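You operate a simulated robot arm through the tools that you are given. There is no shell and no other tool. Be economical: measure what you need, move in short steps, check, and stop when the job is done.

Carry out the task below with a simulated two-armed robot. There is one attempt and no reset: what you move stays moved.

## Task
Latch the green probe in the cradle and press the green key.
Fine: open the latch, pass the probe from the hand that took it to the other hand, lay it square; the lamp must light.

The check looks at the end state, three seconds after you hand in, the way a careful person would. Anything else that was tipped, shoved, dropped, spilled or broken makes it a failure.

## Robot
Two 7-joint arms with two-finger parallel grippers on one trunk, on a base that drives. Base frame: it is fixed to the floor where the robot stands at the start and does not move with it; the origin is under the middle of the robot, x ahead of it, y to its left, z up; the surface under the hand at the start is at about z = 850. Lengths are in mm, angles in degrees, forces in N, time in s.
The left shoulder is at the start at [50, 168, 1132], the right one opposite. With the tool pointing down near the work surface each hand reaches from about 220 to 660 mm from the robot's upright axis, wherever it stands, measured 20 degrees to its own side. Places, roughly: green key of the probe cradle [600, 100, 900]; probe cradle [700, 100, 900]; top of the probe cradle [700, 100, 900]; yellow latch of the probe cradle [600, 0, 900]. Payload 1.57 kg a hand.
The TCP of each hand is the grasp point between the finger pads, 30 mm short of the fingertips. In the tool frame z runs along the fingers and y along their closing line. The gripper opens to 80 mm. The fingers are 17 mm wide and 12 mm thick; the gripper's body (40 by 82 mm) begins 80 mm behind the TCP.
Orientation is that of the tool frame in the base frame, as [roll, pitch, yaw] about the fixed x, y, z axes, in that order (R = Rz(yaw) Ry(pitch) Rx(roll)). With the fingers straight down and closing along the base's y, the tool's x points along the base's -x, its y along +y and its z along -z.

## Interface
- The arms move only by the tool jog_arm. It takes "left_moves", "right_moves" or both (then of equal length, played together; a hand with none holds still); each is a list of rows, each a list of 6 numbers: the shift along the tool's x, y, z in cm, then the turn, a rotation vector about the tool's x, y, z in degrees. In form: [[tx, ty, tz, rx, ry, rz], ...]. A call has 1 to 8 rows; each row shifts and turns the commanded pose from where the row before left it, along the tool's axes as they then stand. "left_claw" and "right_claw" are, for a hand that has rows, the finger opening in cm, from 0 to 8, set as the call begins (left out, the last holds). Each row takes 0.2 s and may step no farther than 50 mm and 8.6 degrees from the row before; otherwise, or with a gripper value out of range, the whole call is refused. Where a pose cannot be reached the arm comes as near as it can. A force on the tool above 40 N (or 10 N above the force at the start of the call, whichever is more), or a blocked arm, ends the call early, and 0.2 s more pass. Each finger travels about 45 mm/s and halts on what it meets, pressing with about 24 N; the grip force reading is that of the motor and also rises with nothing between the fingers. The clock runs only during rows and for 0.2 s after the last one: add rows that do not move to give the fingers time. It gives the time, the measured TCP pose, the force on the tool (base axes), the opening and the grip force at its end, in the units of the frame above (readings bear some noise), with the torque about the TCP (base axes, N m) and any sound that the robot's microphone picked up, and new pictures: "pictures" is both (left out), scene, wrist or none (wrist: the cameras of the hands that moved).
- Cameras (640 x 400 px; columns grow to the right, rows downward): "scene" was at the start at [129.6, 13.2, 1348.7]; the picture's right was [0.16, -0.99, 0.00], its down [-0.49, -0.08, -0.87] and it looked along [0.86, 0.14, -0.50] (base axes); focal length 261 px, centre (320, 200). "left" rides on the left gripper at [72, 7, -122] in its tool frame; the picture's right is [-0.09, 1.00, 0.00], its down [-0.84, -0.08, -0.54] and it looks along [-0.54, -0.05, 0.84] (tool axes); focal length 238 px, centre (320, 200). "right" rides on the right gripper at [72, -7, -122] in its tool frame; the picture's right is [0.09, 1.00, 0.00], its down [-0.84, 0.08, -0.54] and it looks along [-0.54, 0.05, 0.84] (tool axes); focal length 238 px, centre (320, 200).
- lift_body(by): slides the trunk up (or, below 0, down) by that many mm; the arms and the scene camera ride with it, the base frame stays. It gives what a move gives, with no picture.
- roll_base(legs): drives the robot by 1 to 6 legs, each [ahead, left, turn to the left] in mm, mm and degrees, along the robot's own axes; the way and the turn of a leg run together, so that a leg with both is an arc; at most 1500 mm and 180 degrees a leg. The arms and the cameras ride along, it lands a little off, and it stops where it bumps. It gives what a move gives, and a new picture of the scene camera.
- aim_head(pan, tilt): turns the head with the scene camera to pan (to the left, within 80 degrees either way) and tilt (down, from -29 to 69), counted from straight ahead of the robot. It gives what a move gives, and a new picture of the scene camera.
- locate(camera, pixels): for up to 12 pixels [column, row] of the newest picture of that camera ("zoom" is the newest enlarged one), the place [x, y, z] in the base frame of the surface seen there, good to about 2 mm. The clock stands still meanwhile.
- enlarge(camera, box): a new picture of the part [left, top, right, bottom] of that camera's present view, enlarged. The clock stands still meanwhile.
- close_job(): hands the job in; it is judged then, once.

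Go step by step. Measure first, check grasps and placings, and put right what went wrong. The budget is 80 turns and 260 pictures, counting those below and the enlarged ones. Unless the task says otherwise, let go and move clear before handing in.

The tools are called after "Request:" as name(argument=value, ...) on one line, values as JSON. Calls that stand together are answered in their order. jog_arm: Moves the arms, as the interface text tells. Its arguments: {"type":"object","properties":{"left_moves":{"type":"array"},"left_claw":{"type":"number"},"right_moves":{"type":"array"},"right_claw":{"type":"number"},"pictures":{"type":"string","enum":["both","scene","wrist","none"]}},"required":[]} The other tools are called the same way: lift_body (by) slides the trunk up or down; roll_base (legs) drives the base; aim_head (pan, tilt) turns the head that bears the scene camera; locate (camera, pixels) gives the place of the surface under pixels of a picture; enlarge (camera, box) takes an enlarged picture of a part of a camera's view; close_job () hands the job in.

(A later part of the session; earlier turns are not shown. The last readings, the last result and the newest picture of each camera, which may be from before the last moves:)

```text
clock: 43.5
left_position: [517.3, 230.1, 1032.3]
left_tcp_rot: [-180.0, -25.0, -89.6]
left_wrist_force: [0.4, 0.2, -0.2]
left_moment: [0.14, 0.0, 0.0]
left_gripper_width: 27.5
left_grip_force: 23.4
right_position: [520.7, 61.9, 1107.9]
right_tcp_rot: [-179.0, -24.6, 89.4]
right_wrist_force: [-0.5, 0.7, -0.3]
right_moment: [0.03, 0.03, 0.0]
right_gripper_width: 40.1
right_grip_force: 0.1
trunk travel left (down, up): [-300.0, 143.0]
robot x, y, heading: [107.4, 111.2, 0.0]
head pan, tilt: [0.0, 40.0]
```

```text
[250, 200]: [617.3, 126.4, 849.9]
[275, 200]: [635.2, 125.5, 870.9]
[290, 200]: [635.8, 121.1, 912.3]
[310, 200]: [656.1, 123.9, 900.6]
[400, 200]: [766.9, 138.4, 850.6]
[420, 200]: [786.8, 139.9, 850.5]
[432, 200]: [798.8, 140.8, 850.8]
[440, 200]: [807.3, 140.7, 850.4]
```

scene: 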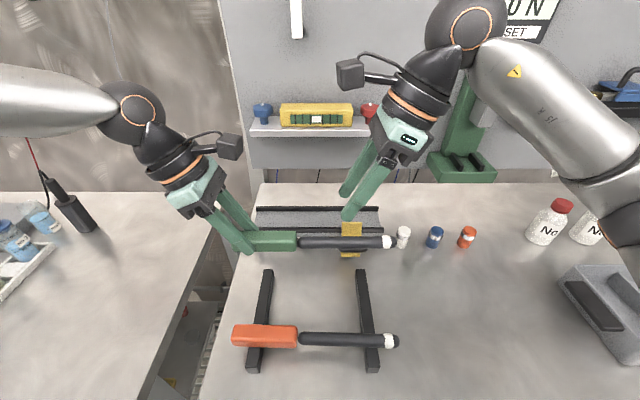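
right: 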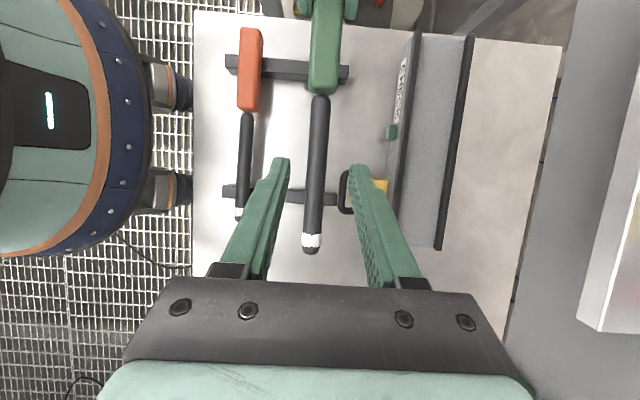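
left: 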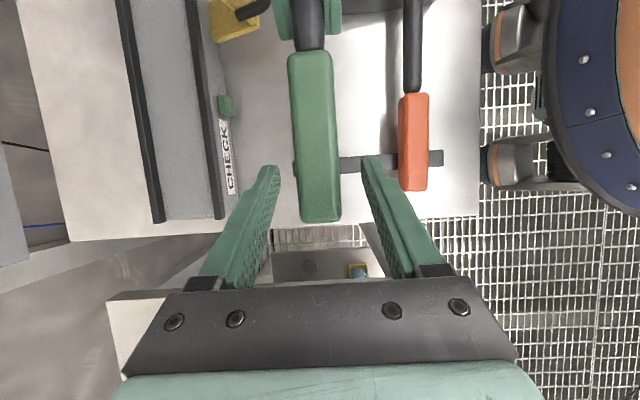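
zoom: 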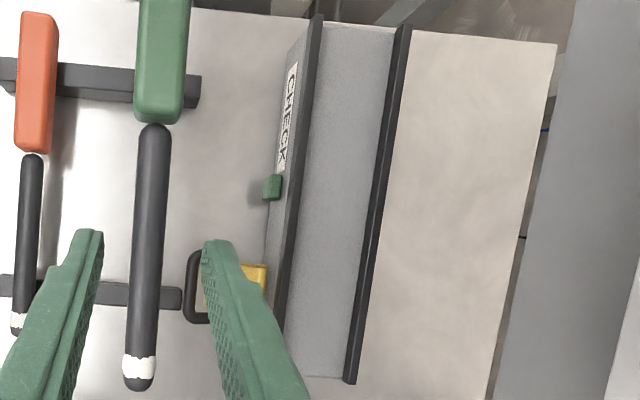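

Channel centre is x≈676, cradle centre y≈112. Carrying the probe +159 mm in x at the present height.

Request:
jog_arm(left_moves=[[0.1, -2.65, 0.05, 0, 0, 0], [0.1, -2.65, 0.05, 0, 0, 0], [0.1, -2.65, 0.05, 0, 0, 0], [0.1, -2.65, 0.05, 0, 0, 0], [0, -2.65, 0, 0, 0, 0], [0, -2.65, 0, 0, 0, 0], [0, 0, 0, 0, 0, 0]])

Request:
enlarge(camera="scene", box=[190, 130, 430, 290])

Request:
locate(camera="zoom", pixels=[[240, 130], [300, 130], [345, 134], [380, 136], [420, 138], [460, 140]])

```text
clock: 45.1
left_position: [642.1, 249.7, 1034.5]
left_tcp_rot: [-179.9, -24.9, -89.5]
left_wrist_force: [-0.7, 0.1, -1.5]
left_moment: [0.14, -0.01, -0.01]
left_gripper_width: 27.3
left_grip_force: 23.5
left hand out of reach, approached as far as the arm can: row 5, 6
right_position: [520.7, 62.1, 1109.2]
right_tcp_rot: [-179.0, -24.6, 89.3]
right_wrist_force: [0.2, 0.2, -0.4]
right_moment: [-0.02, 0.03, -0.03]
right_gripper_width: 40.0
right_grip_force: 0.1
trunk travel left (down, up): [-300.0, 143.0]
robot x, y, heading: [106.8, 110.9, 0.0]
head pan, tilt: [0.0, 40.0]
```

scene: 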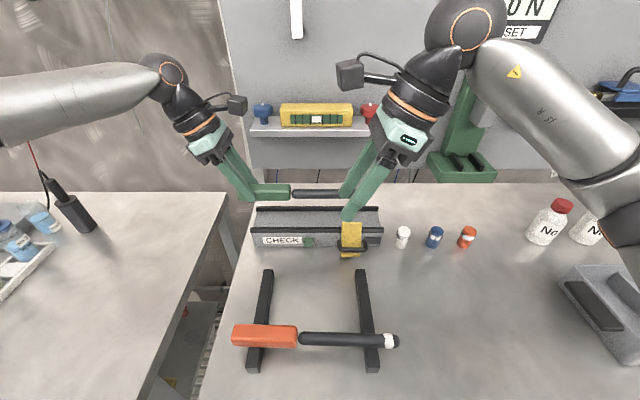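
left: 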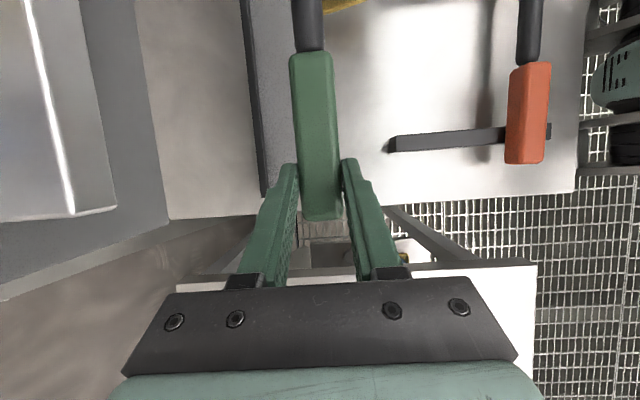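

```text
2.50 times, centred on (310, 210) of scene
```

zoom: 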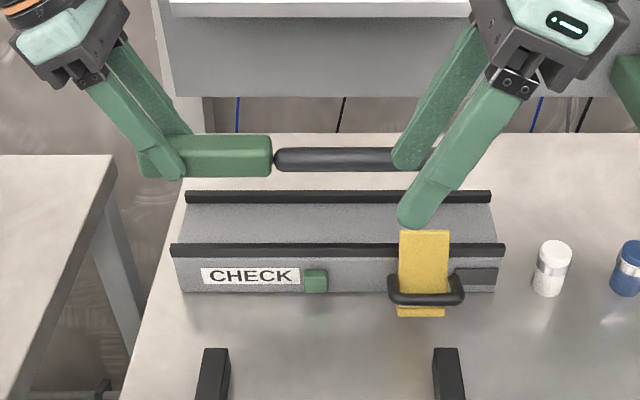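

```text
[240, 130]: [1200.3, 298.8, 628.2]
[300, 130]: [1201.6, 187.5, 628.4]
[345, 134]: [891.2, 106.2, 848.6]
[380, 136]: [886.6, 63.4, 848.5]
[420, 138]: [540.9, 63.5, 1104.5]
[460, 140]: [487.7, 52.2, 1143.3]
```

The left arm stopped short at x 642. I'll drive the base 45 mm forward rather than stretch.

Request:
roll_base(legs=[[45, 0, 0]])

Request:
locate(camera="scene", pixels=[[330, 200]])

```text
clock: 46.0
left_position: [658.1, 236.2, 1033.1]
left_tcp_rot: [180.0, -25.1, -90.2]
left_wrist_force: [0.5, -0.7, -0.7]
left_moment: [0.11, 0.01, 0.0]
left_gripper_width: 27.5
left_grip_force: 23.9
right_position: [534.3, 49.1, 1109.1]
right_tcp_rot: [-179.0, -24.6, 88.9]
right_wrist_force: [-0.7, -0.6, 0.1]
right_moment: [0.03, 0.01, 0.01]
right_gripper_width: 40.0
right_grip_force: 0.1
trunk travel left (down, up): [-300.0, 143.0]
robot x, y, heading: [126.9, 99.2, -0.7]
head pan, tilt: [0.0, 40.0]
stopped in leg 1: the robot was blocked; the commanded pose is now the measured one
```

scene: 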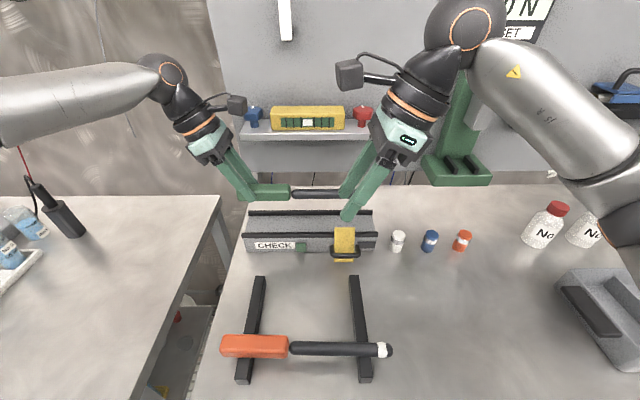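

```text
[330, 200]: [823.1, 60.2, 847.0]
```

The base was blocked at x 127 and slid slightly, so I must verify the table didn't shift. I'll try the remaining 18 mm while descending 30 mm, which gives the wrist more room.

Request:
jog_arm(left_moves=[[-0.15, -0.6, 1.03, 0, 0, -0.2], [-0.15, -0.6, 1.03, 0, 0, -0.2], [-0.15, -0.6, 1.03, 0, 0, -0.2], [0, 0, 0, 0, 0, 0]])

Request:
enlarge(camera="scene", box=[190, 150, 430, 390])

Request:
locate(camera="scene", pixels=[[246, 236], [375, 236], [250, 345], [255, 380], [365, 378], [252, 213], [375, 213]])

```text
clock: 47.0
left_position: [658.3, 238.9, 1006.2]
left_tcp_rot: [179.9, -25.1, -89.5]
left_wrist_force: [0.8, 0.1, -2.6]
left_moment: [0.14, 0.02, -0.01]
left_gripper_width: 27.8
left_grip_force: 23.5
left hand out of reach, approached as far as the arm can: row 1, 2, 3
right_position: [533.4, 49.5, 1107.9]
right_tcp_rot: [-179.1, -24.6, 88.9]
right_wrist_force: [0.2, -0.1, -0.3]
right_moment: [-0.01, -0.01, 0.01]
right_gripper_width: 39.9
right_grip_force: 0.1
trunk travel left (down, up): [-300.0, 143.0]
robot x, y, heading: [122.9, 101.0, -0.7]
head pan, tilt: [0.0, 40.0]
```

scene: 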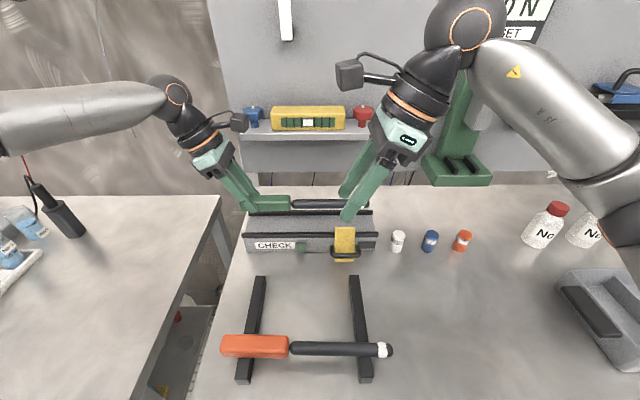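
left: 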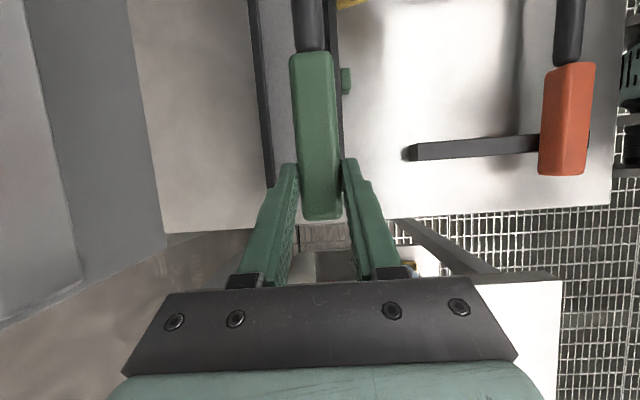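

```text
1.67 times, centred on (310, 270) of scene
```

zoom: 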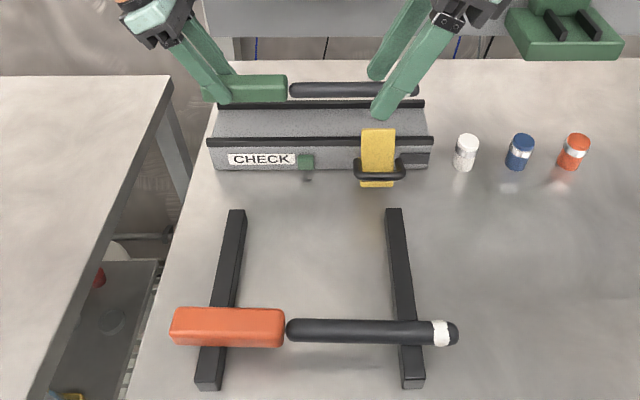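

```text
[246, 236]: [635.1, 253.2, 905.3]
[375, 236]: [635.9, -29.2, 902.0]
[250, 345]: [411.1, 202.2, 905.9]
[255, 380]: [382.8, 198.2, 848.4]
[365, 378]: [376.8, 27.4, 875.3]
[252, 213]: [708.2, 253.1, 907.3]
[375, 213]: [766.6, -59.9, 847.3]
```

The cradle and rack are unmoved. The left arm is limited when pointing outboard, so I'll raise the probe and shift the base back 25 and left 90 so the target lies more inboard.

Request:
jog_arm(left_moves=[[0.6, 0.4, -1.35, 0, 0, 0], [0.6, 0.4, -1.35, 0, 0, 0], [0, 0, 0, 0, 0, 0]], pictures="none")

Request:
roll_base(legs=[[-25, 0, 0.7], [0, 90, 0]])

```text
clock: 47.8
left_position: [649.2, 239.0, 1035.6]
left_tcp_rot: [179.7, -25.1, -89.4]
left_wrist_force: [0.9, 0.9, -1.8]
left_moment: [0.14, -0.03, 0.03]
left_gripper_width: 27.4
left_grip_force: 24.0
right_position: [533.2, 48.8, 1108.7]
right_tcp_rot: [-179.1, -24.7, 88.9]
right_wrist_force: [0.4, -0.2, -0.2]
right_moment: [0.01, -0.03, 0.04]
right_gripper_width: 39.9
right_grip_force: 0.2
trunk travel left (down, up): [-300.0, 143.0]
robot x, y, heading: [122.6, 105.1, -0.3]
head pan, tilt: [0.0, 40.0]
```

```text
clock: 49.7
left_position: [619.0, 325.1, 1034.9]
left_tcp_rot: [179.7, -24.9, -89.2]
left_wrist_force: [0.4, -0.3, -1.6]
left_moment: [0.13, 0.0, 0.0]
left_gripper_width: 27.4
left_grip_force: 24.1
right_position: [503.9, 133.6, 1108.5]
right_tcp_rot: [-179.0, -24.7, 89.1]
right_wrist_force: [-0.3, -0.1, -0.1]
right_moment: [0.02, 0.01, 0.04]
right_gripper_width: 40.1
right_grip_force: 0.2
trunk travel left (down, up): [-300.0, 143.0]
robot x, y, heading: [92.7, 185.4, -0.3]
head pan, tilt: [0.0, 40.0]
stopped in leg 2: the robot was blocked; the commanded pose is now the measured one
```

scene: 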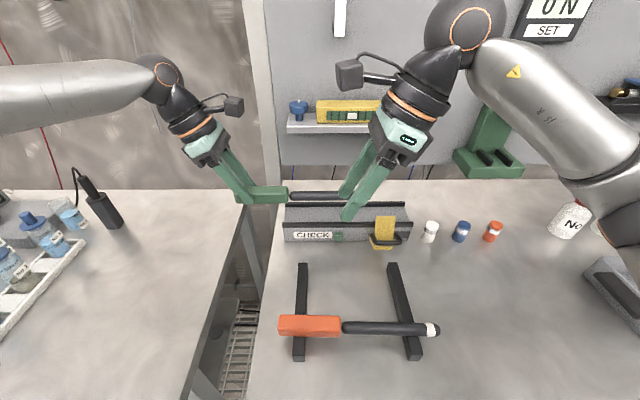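

The base stopped at y 185 (a light bump); the items look undisturbed. Now moving the left hand inboard and forward.

Request:
jog_arm(left_moves=[[2.93, 0, 1.37, 0, 0, 0], [2.93, 0, 1.37, 0, 0, 0], [2.93, 0, 1.37, 0, 0, 0], [0, -1.9, 0, 0, 0, 0], [0, -1.9, 0, 0, 0, 0], [0, -1.9, 0, 0, 0, 0], [0, 0, 0, 0, 0, 0]], pictures="scene")

Request:
aim_head(pan=30, tilt=55)

```text
clock: 51.3
left_position: [607.0, 292.3, 1036.6]
left_tcp_rot: [179.8, -25.1, -89.3]
left_wrist_force: [0.9, -0.5, -1.0]
left_moment: [0.16, 0.0, 0.0]
left_gripper_width: 27.6
left_grip_force: 23.9
left hand out of reach, approached as far as the arm can: row 1, 2, 3, 4, 5, 6
right_position: [502.2, 133.7, 1108.0]
right_tcp_rot: [-179.1, -24.6, 89.1]
right_wrist_force: [0.0, 0.1, -0.4]
right_moment: [0.02, 0.03, -0.01]
right_gripper_width: 39.7
right_grip_force: 0.1
trunk travel left (down, up): [-300.0, 143.0]
robot x, y, heading: [93.3, 181.9, -0.4]
head pan, tilt: [0.0, 40.0]
```

scene: 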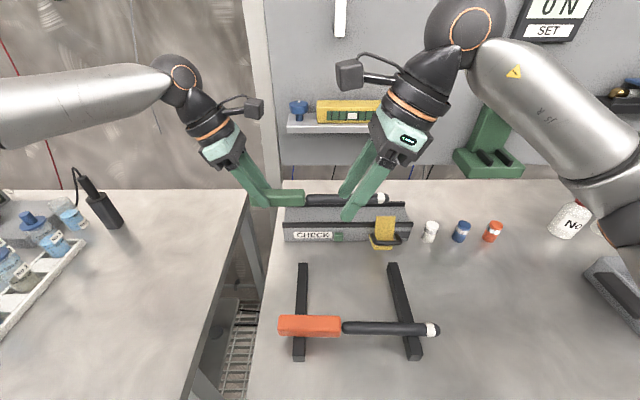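

```text
clock: 52.3
left_position: [607.1, 292.4, 1036.6]
left_tcp_rot: [179.9, -25.1, -89.2]
left_wrist_force: [0.3, -0.1, -1.4]
left_moment: [0.16, -0.01, -0.01]
left_gripper_width: 27.5
left_grip_force: 23.7
right_position: [502.6, 134.8, 1108.9]
right_tcp_rot: [-179.0, -24.5, 89.0]
right_wrist_force: [-1.4, -0.7, 0.0]
right_moment: [-0.02, 0.0, -0.02]
right_gripper_width: 40.1
right_grip_force: 0.0
trunk travel left (down, up): [-300.0, 143.0]
robot x, y, heading: [98.1, 182.1, -0.5]
head pan, tilt: [30.0, 55.0]
```

scene: 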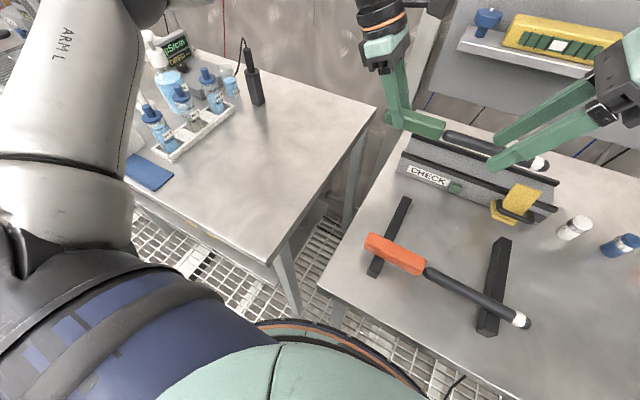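

Moving left made it worse: the limit is inboard. I'll go the other way (base right ~120), and raise the trunk so the arm works lower relative to the shoulder.

Request:
lift_body(by=130)

Request:
roll_base(legs=[[0, -130, 0], [15, 0, 0.4]])

Request:
aim_head(pan=5, tilt=45)

```text
clock: 53.9
left_position: [606.9, 293.0, 1167.0]
left_tcp_rot: [179.8, -25.0, -89.4]
left_wrist_force: [-0.5, 0.6, -2.4]
left_moment: [0.15, 0.01, 0.01]
left_gripper_width: 27.4
left_grip_force: 24.0
right_position: [504.9, 134.8, 1238.1]
right_tcp_rot: [-179.1, -24.5, 89.1]
right_wrist_force: [-0.4, -0.2, 0.2]
right_moment: [0.04, -0.02, 0.01]
right_gripper_width: 40.4
right_grip_force: 0.0
trunk travel left (down, up): [-430.0, 13.0]
robot x, y, heading: [90.4, 180.4, -0.5]
head pan, tilt: [30.0, 55.0]
```

```text
clock: 56.0
left_position: [620.2, 165.9, 1166.5]
left_tcp_rot: [179.8, -25.1, -88.8]
left_wrist_force: [-0.1, -0.6, -2.7]
left_moment: [0.11, 0.03, -0.03]
left_gripper_width: 27.3
left_grip_force: 24.3
right_position: [518.3, 7.8, 1237.9]
right_tcp_rot: [-179.0, -24.6, 89.8]
right_wrist_force: [-0.5, -0.2, -0.8]
right_moment: [-0.02, 0.03, 0.01]
right_gripper_width: 40.0
right_grip_force: 0.1
trunk travel left (down, up): [-430.0, 13.0]
robot x, y, heading: [108.0, 53.8, -0.0]
head pan, tilt: [30.0, 55.0]
```

scene: 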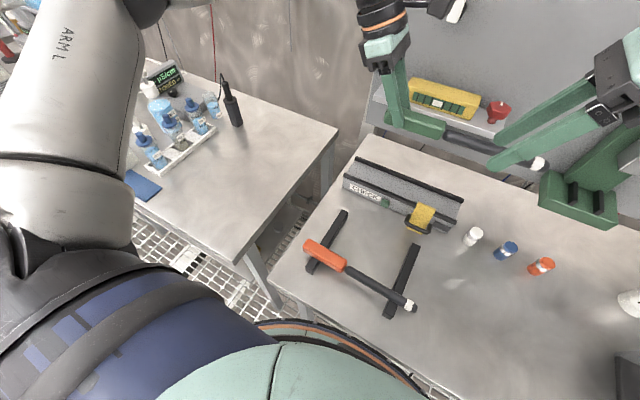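

```text
clock: 56.9
left_position: [620.4, 166.8, 1166.6]
left_tcp_rot: [180.0, -25.0, -88.9]
left_wrist_force: [0.3, -0.7, -1.2]
left_moment: [0.1, 0.0, -0.02]
left_gripper_width: 27.5
left_grip_force: 23.7
right_position: [517.2, 7.8, 1239.2]
right_tcp_rot: [-179.0, -24.7, 89.6]
right_wrist_force: [0.5, -0.1, -0.4]
right_moment: [-0.01, 0.01, -0.01]
right_gripper_width: 39.9
right_grip_force: 0.1
trunk travel left (down, up): [-430.0, 13.0]
robot x, y, heading: [105.3, 55.1, 0.2]
head pan, tilt: [5.0, 45.0]
```

scene: 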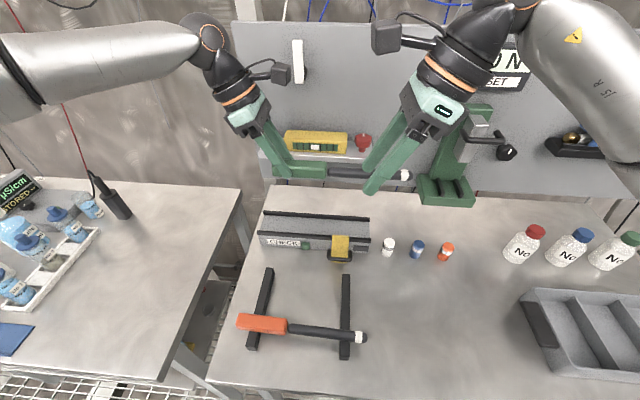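

Now moving the left hand out to y≈228, down to z≈1056, then forward to x≈676.

Request:
jog_arm(left_moves=[[-2.55, 0, 1.85, 0, 0, 0], [-2.55, 0, 1.85, 0, 0, 0], [-2.55, 0, 1.85, 0, 0, 0], [-2.55, 0, 1.85, 0, 0, 0], [0, -1.87, 0, 0, 0, 0], [0, -1.87, 0, 0, 0, 0], [0, -1.87, 0, 0, 0, 0], [0, 0, 0, 0, 0, 0]], pictures="scene")

```text
clock: 58.7
left_position: [644.0, 241.4, 1067.1]
left_tcp_rot: [180.0, -25.1, -88.8]
left_wrist_force: [-0.3, 0.5, -1.4]
left_moment: [0.11, 0.02, -0.03]
left_gripper_width: 27.4
left_grip_force: 23.8
left hand out of reach, approached as far as the arm can: row 6, 7
right_position: [516.9, 8.0, 1237.7]
right_tcp_rot: [-179.0, -24.6, 89.7]
right_wrist_force: [0.1, 0.3, -0.6]
right_moment: [0.0, -0.01, -0.02]
right_gripper_width: 40.0
right_grip_force: 0.0
trunk travel left (down, up): [-430.0, 13.0]
robot x, y, heading: [105.9, 53.1, 0.0]
head pan, tilt: [5.0, 45.0]
```

scene: 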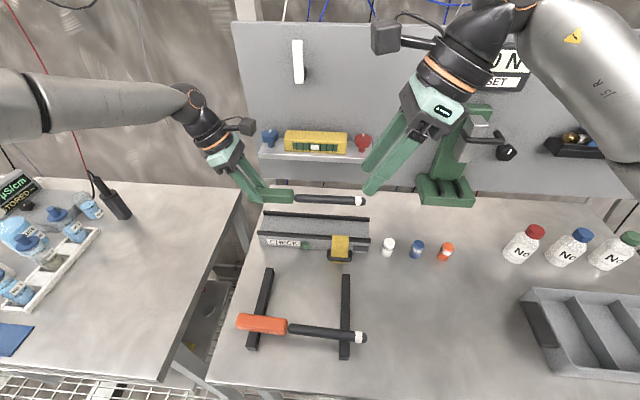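

The limit looks like shoulder-to-wrist distance. Turning the robot ~15° right brings the left shoulder ~42 mm forward, so I'll retract slightly, shift left 90 and turn.

Request:
jog_arm(left_moves=[[0, 2.5, 0, 0, 0, 0], [0, 2.5, 0, 0, 0, 0], [0, 0, 0, 0, 0, 0]], pictures="none")

Request:
roll_base(legs=[[0, 90, 0], [0, 0, -15]])

```text
clock: 59.5
left_position: [594.5, 240.2, 1067.4]
left_tcp_rot: [179.9, -25.1, -88.7]
left_wrist_force: [-0.6, 0.9, -2.0]
left_moment: [0.13, 0.01, -0.01]
left_gripper_width: 27.5
left_grip_force: 24.4
right_position: [517.7, 8.0, 1238.9]
right_tcp_rot: [-178.9, -24.6, 89.8]
right_wrist_force: [0.9, 0.6, -0.4]
right_moment: [-0.01, 0.03, 0.0]
right_gripper_width: 40.2
right_grip_force: 0.2
trunk travel left (down, up): [-430.0, 13.0]
robot x, y, heading: [104.4, 53.5, 0.2]
head pan, tilt: [5.0, 45.0]
```

```text
clock: 61.2
left_position: [592.8, 326.8, 1067.4]
left_tcp_rot: [179.8, -25.1, -89.0]
left_wrist_force: [0.9, 0.9, -1.0]
left_moment: [0.14, -0.02, 0.01]
left_gripper_width: 27.4
left_grip_force: 23.8
right_position: [513.8, 95.3, 1238.8]
right_tcp_rot: [-179.1, -24.6, 89.4]
right_wrist_force: [0.4, 1.0, 0.7]
right_moment: [0.04, -0.02, -0.02]
right_gripper_width: 39.9
right_grip_force: 0.0
trunk travel left (down, up): [-430.0, 13.0]
robot x, y, heading: [106.6, 140.5, -0.4]
head pan, tilt: [5.0, 45.0]
stopped in leg 1: the robot was blocked; the commanded pose is now the measured one
```

scene: 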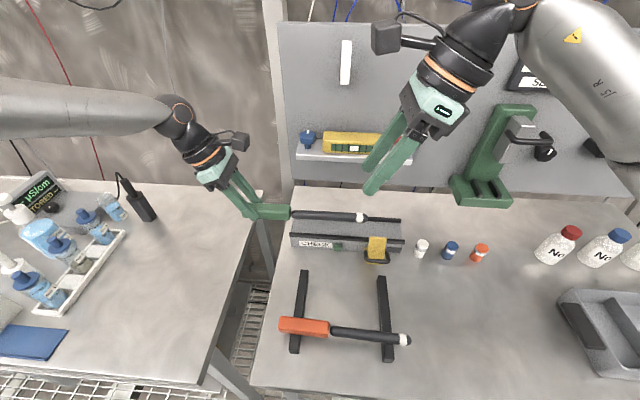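

The base touches a table leg (it seems round, ~305 mm radius), so a turn in place should be free. First I'll ease right 15 mm, then turn right 20°.

Request:
roll_base(legs=[[0, -15, 0], [0, 0, -20]])

```text
clock: 63.1
left_position: [626.1, 134.7, 1066.6]
left_tcp_rot: [179.8, -25.1, -108.8]
left_wrist_force: [0.4, -0.3, -0.8]
left_moment: [0.14, -0.02, 0.01]
left_gripper_width: 27.6
left_grip_force: 24.0
right_position: [473.4, -57.1, 1239.1]
right_tcp_rot: [-179.0, -24.7, 69.5]
right_wrist_force: [0.0, 0.2, 0.6]
right_moment: [0.01, 0.0, 0.01]
right_gripper_width: 40.0
right_grip_force: 0.0
trunk travel left (down, up): [-430.0, 13.0]
robot x, y, heading: [103.3, 130.2, -20.1]
head pan, tilt: [5.0, 45.0]
```

scene: 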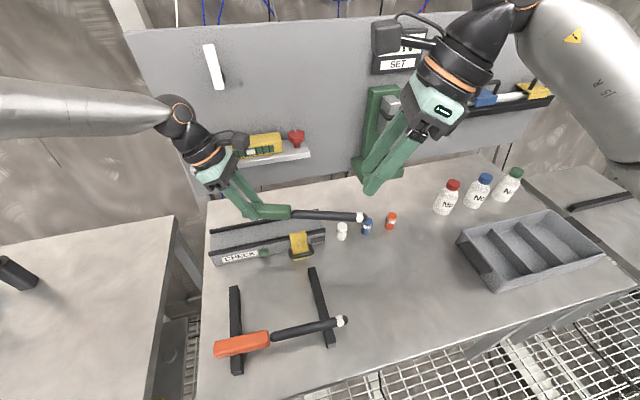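

Heading −20°. Now turning the probe back to square (yaw −89.5) about the vertical and moving it out to y≈228.

Request:
jog_arm(left_moves=[[0, 0, 0, 2.73, 0, -5.83], [0, 0, 0, 2.73, 0, -5.83], [0, 0, 0, 2.73, 0, -5.83], [-2.8, 0, -1.32, 0, 0, 0], [-2.8, 0, -1.32, 0, 0, 0], [-2.8, 0, -1.32, 0, 0, 0], [0, 0, 0, 0, 0, 0]], pictures="none")

Request:
jog_arm(left_moves=[[0, -1.6, 0, 0, 0, 0], [0, -1.6, 0, 0, 0, 0], [0, -1.6, 0, 0, 0, 0], [0, 0, 0, 0, 0, 0]])

```text
clock: 64.7
left_position: [625.5, 230.1, 1068.1]
left_tcp_rot: [179.8, -25.0, -89.5]
left_wrist_force: [0.5, -0.1, -1.6]
left_moment: [0.13, -0.03, -0.01]
left_gripper_width: 27.7
left_grip_force: 23.9
right_position: [474.3, -55.7, 1239.0]
right_tcp_rot: [-179.0, -24.6, 69.6]
right_wrist_force: [-0.7, 0.2, 0.6]
right_moment: [0.03, -0.03, -0.02]
right_gripper_width: 40.0
right_grip_force: 0.1
trunk travel left (down, up): [-430.0, 13.0]
robot x, y, heading: [102.3, 126.9, -19.6]
head pan, tilt: [5.0, 45.0]
```

```text
clock: 65.7
left_position: [674.2, 228.5, 1065.0]
left_tcp_rot: [180.0, -25.0, -89.6]
left_wrist_force: [-1.2, 1.1, -1.8]
left_moment: [0.15, 0.04, -0.01]
left_gripper_width: 27.6
left_grip_force: 23.8
right_position: [474.6, -55.3, 1237.6]
right_tcp_rot: [-178.9, -24.5, 69.7]
right_wrist_force: [0.5, 0.0, -0.6]
right_moment: [0.01, -0.02, -0.04]
right_gripper_width: 40.0
right_grip_force: 0.0
trunk travel left (down, up): [-430.0, 13.0]
robot x, y, heading: [106.0, 122.9, -20.0]
head pan, tilt: [5.0, 45.0]
```

scene: 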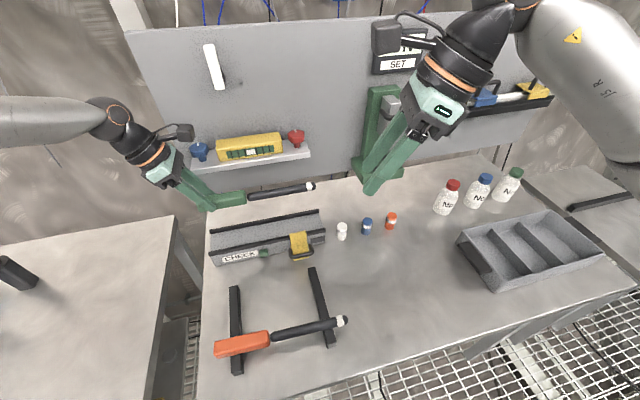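
left: 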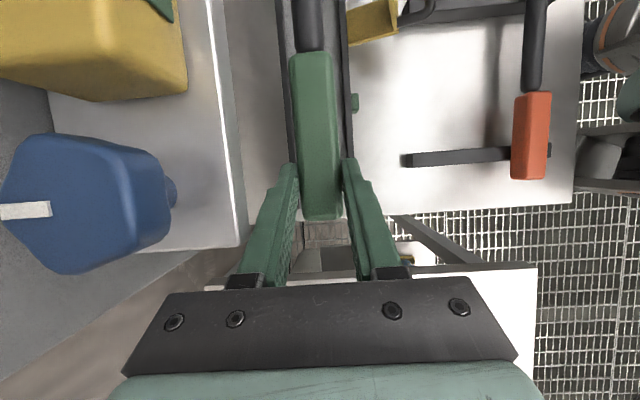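

Reached x 674. Measuring the probe's true axis before lowering.

Request:
locate(camera="left", pixels=[[312, 65], [300, 100], [332, 100], [301, 150], [337, 150], [322, 205], [308, 30]])

Request:
enlarge(camera="scene", box=[180, 160, 340, 280])

Request:
locate(camera="zoom", pixels=[[280, 128], [330, 120], [400, 113], [440, 110], [490, 105], [520, 103], [200, 160], [240, 152]])

```text
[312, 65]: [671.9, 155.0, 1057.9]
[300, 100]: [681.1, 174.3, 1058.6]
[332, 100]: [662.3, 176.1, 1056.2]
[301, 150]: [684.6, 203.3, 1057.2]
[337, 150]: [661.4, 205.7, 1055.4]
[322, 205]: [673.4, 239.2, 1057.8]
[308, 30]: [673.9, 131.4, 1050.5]
```

```text
3.33 times, centred on (260, 220) of scene
```

zoom: 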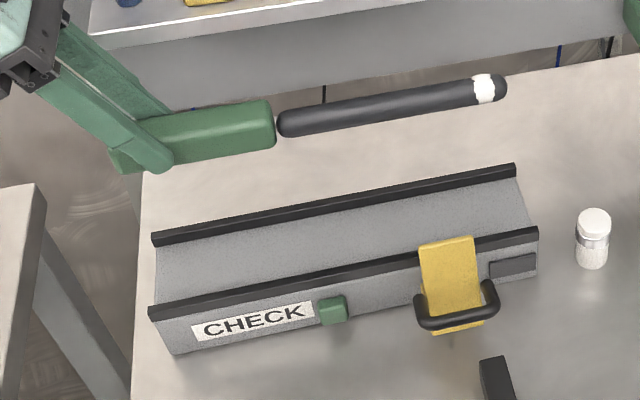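

```text
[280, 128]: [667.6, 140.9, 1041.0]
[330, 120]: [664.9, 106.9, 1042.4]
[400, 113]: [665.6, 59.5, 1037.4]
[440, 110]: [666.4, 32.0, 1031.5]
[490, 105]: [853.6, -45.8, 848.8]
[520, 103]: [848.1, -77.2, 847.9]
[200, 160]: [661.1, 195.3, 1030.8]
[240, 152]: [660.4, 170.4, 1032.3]
```

Probe axis at x≈673.5, bottom z≈1031. Descending 105 mm with a +2 mm x correction.

Request:
jog_arm(left_moves=[[-1.11, -0.05, 2.38, 0, 0, 0], [-1.11, -0.05, 2.38, 0, 0, 0], [-1.11, -0.05, 2.38, 0, 0, 0], [-1.11, -0.05, 2.38, 0, 0, 0], [0, 0, 0, 0, 0, 0]])

Request:
enlarge(camera="scene", box=[180, 160, 340, 280])

Request:
locate(camera="zoom", pixels=[[200, 232], [240, 225], [300, 218], [350, 210], [400, 204], [440, 200], [520, 185], [240, 250]])

```text
clock: 66.9
left_position: [675.8, 228.6, 961.1]
left_tcp_rot: [179.9, -25.0, -89.6]
left_wrist_force: [1.2, 0.8, -1.7]
left_moment: [0.15, 0.0, 0.0]
left_gripper_width: 27.4
left_grip_force: 23.6
right_position: [474.4, -55.5, 1240.4]
right_tcp_rot: [-179.0, -24.6, 69.7]
right_wrist_force: [-0.1, 0.9, 0.9]
right_moment: [-0.01, 0.0, 0.01]
right_gripper_width: 40.2
right_grip_force: 0.1
trunk travel left (down, up): [-430.0, 13.0]
robot x, y, heading: [101.8, 126.5, -19.7]
head pan, tilt: [5.0, 45.0]
```

scene: 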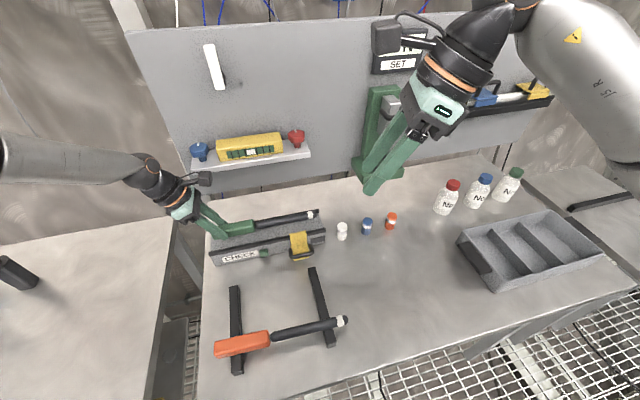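
left: 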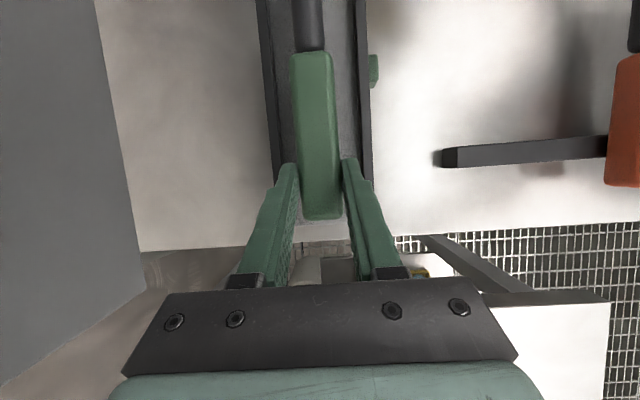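

```text
3.33 times, centred on (260, 220) of scene
```

zoom: 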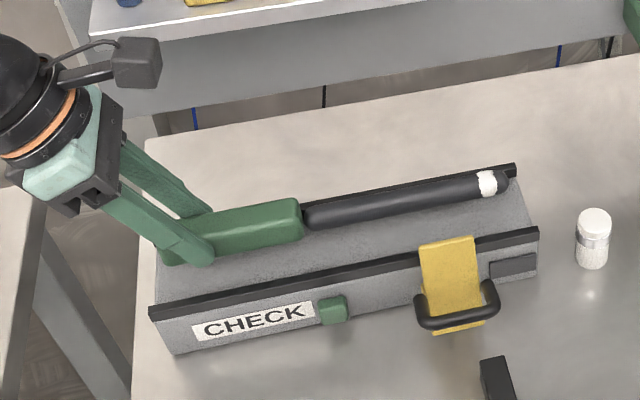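

```text
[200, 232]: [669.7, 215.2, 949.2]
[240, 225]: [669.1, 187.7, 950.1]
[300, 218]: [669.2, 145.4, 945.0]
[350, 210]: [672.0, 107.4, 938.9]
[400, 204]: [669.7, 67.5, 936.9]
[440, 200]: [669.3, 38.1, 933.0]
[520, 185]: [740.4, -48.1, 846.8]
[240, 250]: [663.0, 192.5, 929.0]
```

About 27 mm remain. Lowering 20 mm then in 3 mm steps, watching the force.

Request:
jog_arm(left_moves=[[-0.42, 0, 0.91, 0, 0, 0], [-0.42, 0, 0.91, 0, 0, 0], [-0.13, 0, 0.27, 0, 0, 0], [0, 0, 0, 0, 0, 0]])

Request:
enlarge(camera="scene", box=[180, 160, 340, 280])

```text
clock: 67.9
left_position: [672.6, 230.0, 944.6]
left_tcp_rot: [179.9, -25.0, -89.5]
left_wrist_force: [-0.2, 0.3, -1.4]
left_moment: [0.14, 0.03, -0.01]
left_gripper_width: 27.6
left_grip_force: 23.7
left hand out of reach, approached as far as the arm can: row 2
right_position: [473.9, -56.2, 1238.1]
right_tcp_rot: [-179.0, -24.6, 69.7]
right_wrist_force: [-0.6, -0.5, 0.1]
right_moment: [-0.03, 0.0, 0.01]
right_gripper_width: 39.9
right_grip_force: 0.1
trunk travel left (down, up): [-430.0, 13.0]
robot x, y, heading: [102.9, 128.4, -20.0]
head pan, tilt: [5.0, 45.0]
```

scene: 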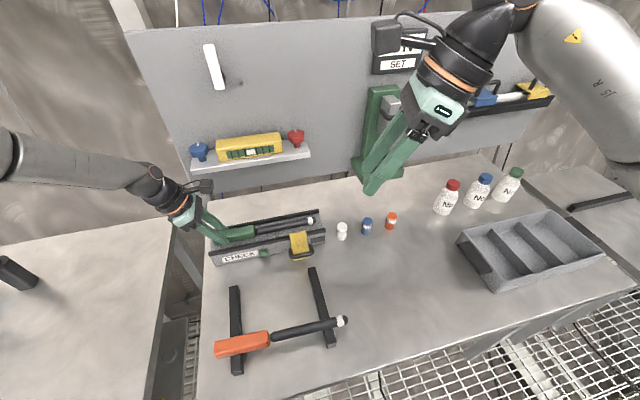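
left: 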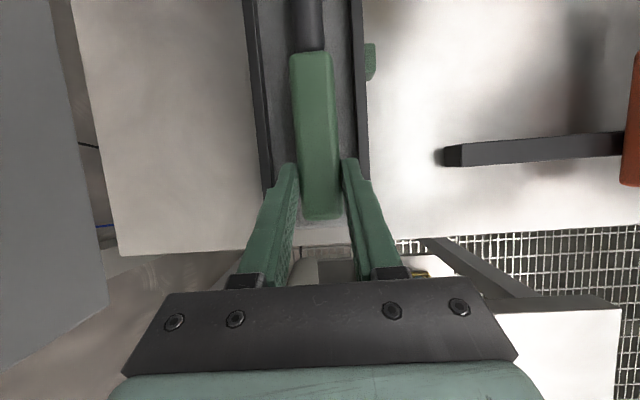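

```text
3.33 times, centred on (260, 220) of scene
```

zoom: 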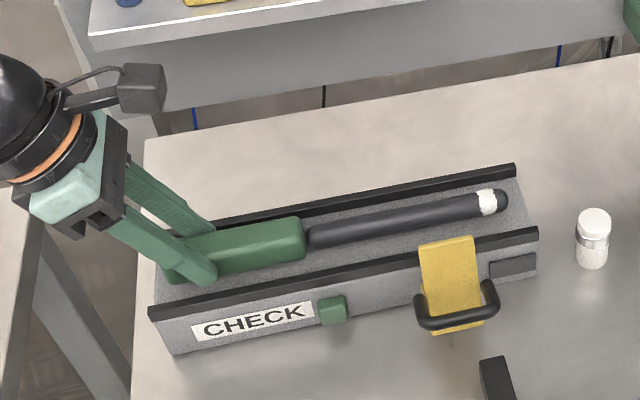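

The left is at its reach limit low down because the trunk is high. I'll raise the hand 60 mm, lower the trunk 70 mm, and re-approach.

Request:
jog_arm(left_moves=[[0.85, -0.15, -1.81, 0, 0, 0], [0.85, -0.15, -1.81, 0, 0, 0], [0.85, 0, -1.81, 0, 0, 0], [0, 0, 0, 0, 0, 0]], pictures="none")

Request:
lift_body(by=-60)

Request:
enlarge(camera="left", box=[220, 0, 420, 240])

Request:
locate(camera="left", pixels=[[312, 65], [300, 100], [332, 100], [301, 150], [337, 150], [322, 205], [308, 30]])

```text
clock: 68.9
left_position: [675.3, 228.9, 1003.5]
left_tcp_rot: [179.8, -25.1, -89.4]
left_wrist_force: [-1.1, 0.1, -0.8]
left_moment: [0.14, 0.04, -0.02]
left_gripper_width: 27.5
left_grip_force: 24.1
right_position: [473.5, -55.1, 1238.6]
right_tcp_rot: [-178.9, -24.6, 69.6]
right_wrist_force: [-0.3, 0.1, -0.4]
right_moment: [0.02, 0.0, 0.02]
right_gripper_width: 39.8
right_grip_force: 0.0
trunk travel left (down, up): [-430.0, 13.0]
robot x, y, heading: [103.8, 128.8, -20.2]
head pan, tilt: [5.0, 45.0]
```

```text
clock: 69.9
left_position: [675.5, 229.2, 944.6]
left_tcp_rot: [179.9, -24.9, -89.5]
left_wrist_force: [0.3, 0.4, -1.8]
left_moment: [0.14, 0.01, 0.0]
left_gripper_width: 27.5
left_grip_force: 24.0
right_position: [474.6, -55.7, 1179.1]
right_tcp_rot: [-179.0, -24.6, 69.7]
right_wrist_force: [-0.8, 0.1, -1.0]
right_moment: [0.0, -0.02, 0.03]
right_gripper_width: 39.9
right_grip_force: 0.0
trunk travel left (down, up): [-370.0, 73.0]
robot x, y, heading: [100.7, 126.0, -19.8]
head pan, tilt: [5.0, 45.0]
```

```text
1.67 times, centred on (320, 120) of left
```

zoom: 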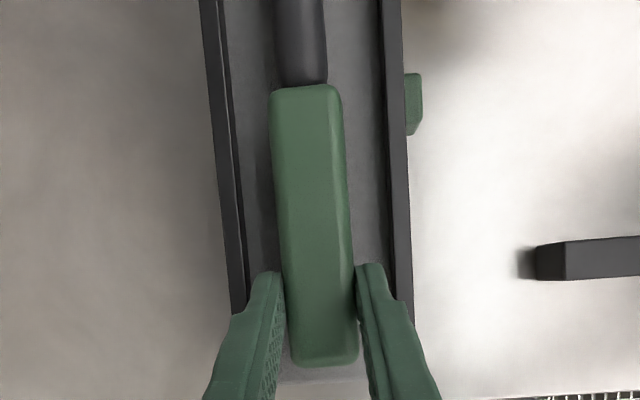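

```text
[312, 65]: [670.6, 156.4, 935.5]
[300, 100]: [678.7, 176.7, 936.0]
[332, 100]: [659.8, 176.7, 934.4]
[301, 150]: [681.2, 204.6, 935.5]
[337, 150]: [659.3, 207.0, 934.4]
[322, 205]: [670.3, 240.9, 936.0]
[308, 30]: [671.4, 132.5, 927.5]
```

Slack is restored and the probe is square (axis x constant within 1 mm). Shifting +2.5 mm x and lowering the last ~9 mm gently.

Request:
jog_arm(left_moves=[[0, -0.25, 0, 0, 0, 0], [-0.21, 0, 0.45, 0, 0, 0], [-0.085, 0, 0.18, 0, 0, 0], [-0.085, 0, 0.18, 0, 0, 0], [0, 0, 0, 0, 0, 0]])

Request:
locate(camera="left", pixels=[[312, 65], [300, 100], [332, 100], [301, 150], [337, 150], [322, 205], [308, 30]])

Request:
enlarge(camera="scene", box=[180, 160, 340, 280])

```text
clock: 71.1
left_position: [676.5, 230.1, 936.3]
left_tcp_rot: [-179.9, -25.1, -89.5]
left_wrist_force: [1.7, 4.2, 15.9]
left_moment: [0.04, 0.0, -0.02]
left_gripper_width: 27.9
left_grip_force: 24.2
right_position: [473.5, -56.6, 1179.2]
right_tcp_rot: [-179.2, -24.5, 69.7]
right_wrist_force: [-0.5, 0.2, -0.7]
right_moment: [0.02, -0.03, 0.02]
right_gripper_width: 39.9
right_grip_force: 0.1
trunk travel left (down, up): [-370.0, 73.0]
robot x, y, heading: [103.9, 125.5, -20.0]
head pan, tilt: [5.0, 45.0]
```

scene: 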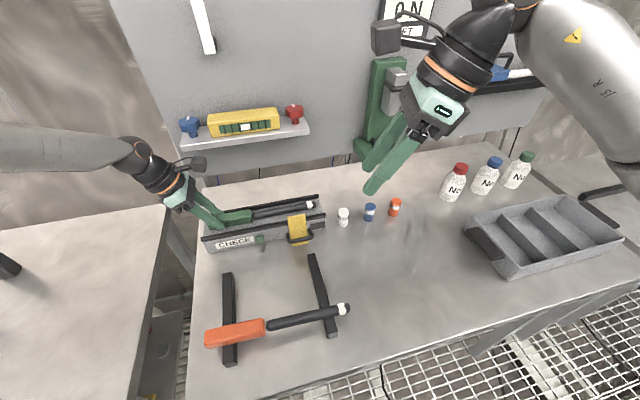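
left: 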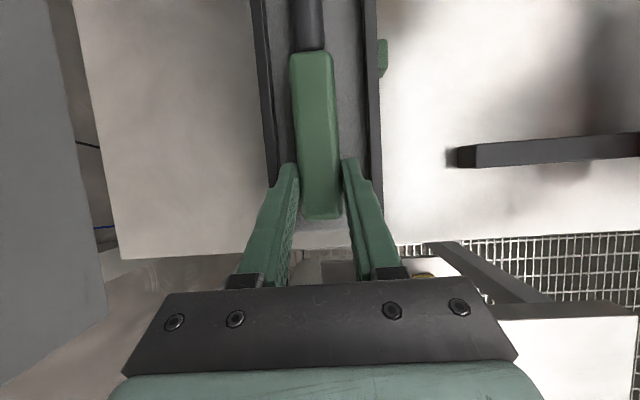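

```text
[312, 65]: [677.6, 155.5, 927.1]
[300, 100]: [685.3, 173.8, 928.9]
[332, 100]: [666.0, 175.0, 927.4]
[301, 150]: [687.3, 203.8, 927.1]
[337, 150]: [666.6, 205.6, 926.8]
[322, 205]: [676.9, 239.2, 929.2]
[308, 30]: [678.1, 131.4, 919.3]
```

```text
3.33 times, centred on (260, 220) of scene
```

zoom: 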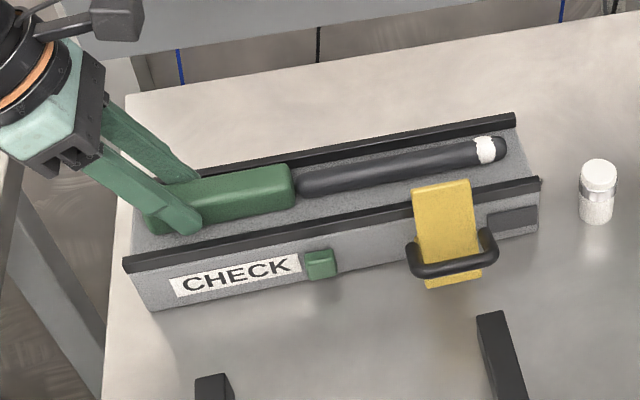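

Contact with the floor at 16 N up; axis x≈677, square. Opening only to 33 mm (rails nearby), then backing out along the tool axis.

Request:
jog_arm(left_moves=[[0.04, 0, -0.09, 0, 0, 0], [0, 0, 0, 0, 0, 0], [0, 0, 0, 0, 0, 0]], left_claw=3.3, pictures="none")

Request:
jog_arm(left_moves=[[0, 0, -1, 0, 0, 0], [0, 0, -1.5, 0, 0, 0], [0, 0, -2.5, 0, 0, 0], [0, 0, -4, 0, 0, 0], [0, 0, 0, 0, 0, 0]])

Request:
enlarge(camera="scene", box=[180, 160, 340, 280])

Request:
locate(camera="zoom", pixels=[[180, 188], [230, 180], [280, 172], [320, 172], [370, 164], [420, 157], [460, 151]])

```text
clock: 71.9
left_position: [675.9, 229.1, 934.6]
left_tcp_rot: [179.8, -25.0, -89.5]
left_wrist_force: [0.2, -0.2, -0.1]
left_moment: [-0.02, 0.02, 0.02]
left_gripper_width: 32.9
left_grip_force: 0.0
right_position: [473.7, -56.5, 1178.6]
right_tcp_rot: [-178.9, -24.7, 69.7]
right_wrist_force: [-0.4, -0.4, 0.9]
right_moment: [0.0, 0.0, -0.02]
right_gripper_width: 39.9
right_grip_force: 0.1
trunk travel left (down, up): [-370.0, 73.0]
robot x, y, heading: [99.6, 125.8, -19.8]
head pan, tilt: [5.0, 45.0]
```

```text
clock: 73.1
left_position: [677.0, 265.1, 1016.4]
left_tcp_rot: [179.8, -25.1, -89.4]
left_wrist_force: [0.1, 0.0, -0.5]
left_moment: [0.05, 0.02, 0.04]
left_gripper_width: 33.2
left_grip_force: 0.2
right_position: [473.6, -56.9, 1178.0]
right_tcp_rot: [-179.0, -24.6, 69.7]
right_wrist_force: [-0.4, -0.1, 0.2]
right_moment: [0.01, 0.01, -0.01]
right_gripper_width: 39.9
right_grip_force: 0.1
trunk travel left (down, up): [-370.0, 73.0]
robot x, y, heading: [102.8, 129.1, -19.7]
head pan, tilt: [5.0, 45.0]
```

scene: 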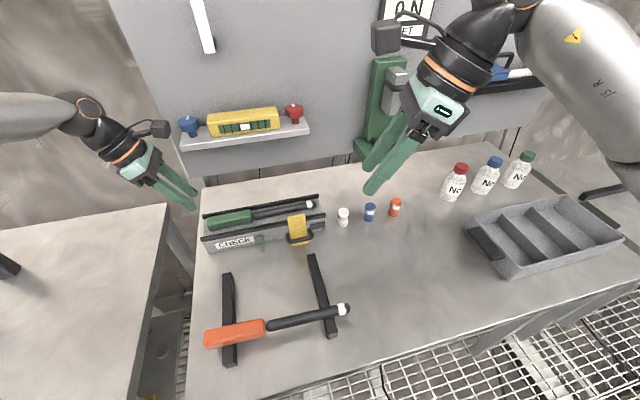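
left: 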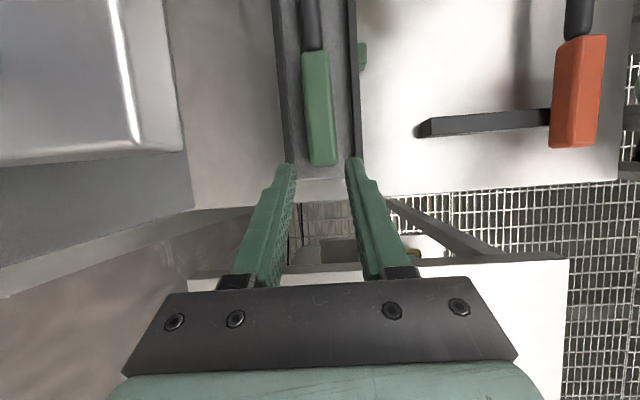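

```text
3.33 times, centred on (260, 220) of scene
```

zoom: 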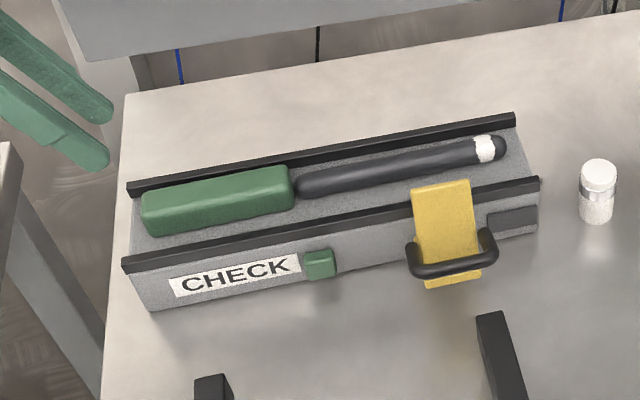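

```text
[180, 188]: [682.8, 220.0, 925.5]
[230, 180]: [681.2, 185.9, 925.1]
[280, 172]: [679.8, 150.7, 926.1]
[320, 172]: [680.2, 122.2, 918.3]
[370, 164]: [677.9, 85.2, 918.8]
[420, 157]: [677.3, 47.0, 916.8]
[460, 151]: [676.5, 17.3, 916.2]
```

The probe lies flat and square in the channel. Now retracting the left hand up and back and un-tilting the right, then turning the robot back so the right arm can reach the latch.

Request:
jog_arm(left_moves=[[1.05, 3.75, -2.27, 0, 0, 0], [1.05, 3.75, -2.27, 0, 0, 0], [1.05, 3.75, -2.27, 0, 0, 0], [1.05, 3.75, -2.27, 0, 0, 0]], right_moves=[[0, 0, 0, 0, -6.2, 0], [0, 0, 0, 0, -6.2, 0], [0, 0, 0, 0, -6.2, 0], [0, 0, 0, 0, -6.1, 0]], pictures="none")

Request:
roll_base(legs=[[0, 0, 20]])

Request:
enlarge(camera="scene", box=[230, 180, 430, 330])

```text
clock: 74.1
left_position: [527.5, 266.1, 1115.8]
left_tcp_rot: [179.7, -25.0, -89.4]
left_wrist_force: [0.4, 0.4, -0.4]
left_moment: [0.0, 0.01, 0.0]
left_gripper_width: 32.8
left_grip_force: 0.1
right_position: [473.4, -55.1, 1179.7]
right_tcp_rot: [-179.3, 0.2, 70.0]
right_wrist_force: [0.0, -0.8, 1.1]
right_moment: [0.03, -0.02, -0.03]
right_gripper_width: 40.1
right_grip_force: 0.0
trunk travel left (down, up): [-370.0, 73.0]
robot x, y, heading: [100.3, 130.4, -19.9]
head pan, tilt: [5.0, 45.0]
```

```text
clock: 75.5
left_position: [455.8, 401.8, 1116.1]
left_tcp_rot: [179.8, -25.0, -69.6]
left_wrist_force: [0.0, 0.6, -0.7]
left_moment: [0.01, 0.0, 0.02]
left_gripper_width: 33.2
left_grip_force: 0.1
right_position: [513.3, 80.8, 1178.6]
right_tcp_rot: [-179.2, 0.1, 90.0]
right_wrist_force: [0.1, -1.3, -1.3]
right_moment: [-0.02, 0.01, -0.02]
right_gripper_width: 40.2
right_grip_force: 0.0
trunk travel left (down, up): [-370.0, 73.0]
robot x, y, heading: [101.9, 126.2, 0.3]
head pan, tilt: [5.0, 45.0]
```

scene: 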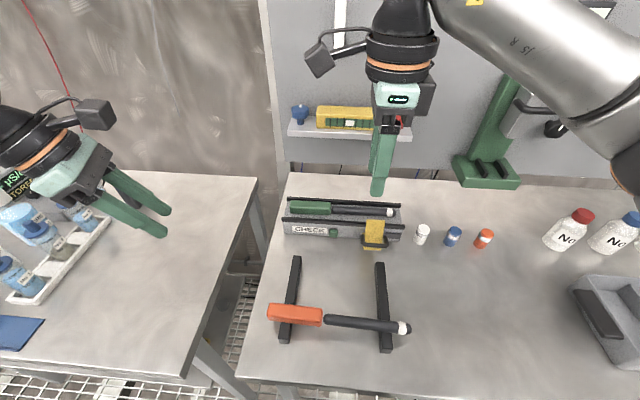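

```text
2.67 times, centred on (330, 255) of scene
```

zoom: 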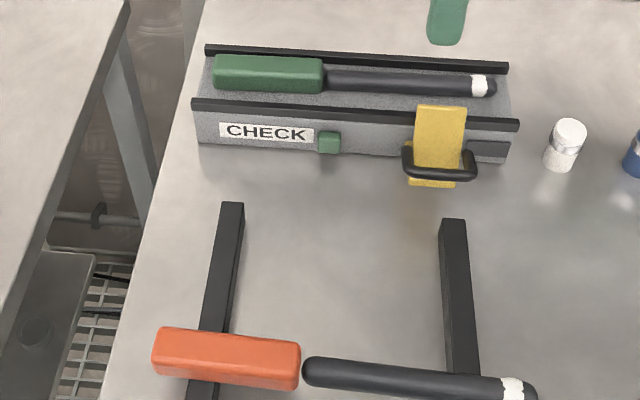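

I'll measure the bar and probe now.

Request:
locate(camera="zoom", pixels=[[438, 176], [408, 160], [473, 160], [440, 110], [440, 140], [265, 60], [235, 70], [300, 70], [350, 80], [400, 83], [450, 86], [440, 183]])

```text
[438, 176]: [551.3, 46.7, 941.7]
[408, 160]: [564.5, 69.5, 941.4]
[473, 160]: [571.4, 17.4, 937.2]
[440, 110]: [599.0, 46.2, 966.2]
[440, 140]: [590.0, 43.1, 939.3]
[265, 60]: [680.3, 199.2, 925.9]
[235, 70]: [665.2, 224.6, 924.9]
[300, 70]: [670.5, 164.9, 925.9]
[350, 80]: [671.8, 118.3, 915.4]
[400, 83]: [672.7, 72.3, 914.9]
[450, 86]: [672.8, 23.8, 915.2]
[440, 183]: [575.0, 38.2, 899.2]
```

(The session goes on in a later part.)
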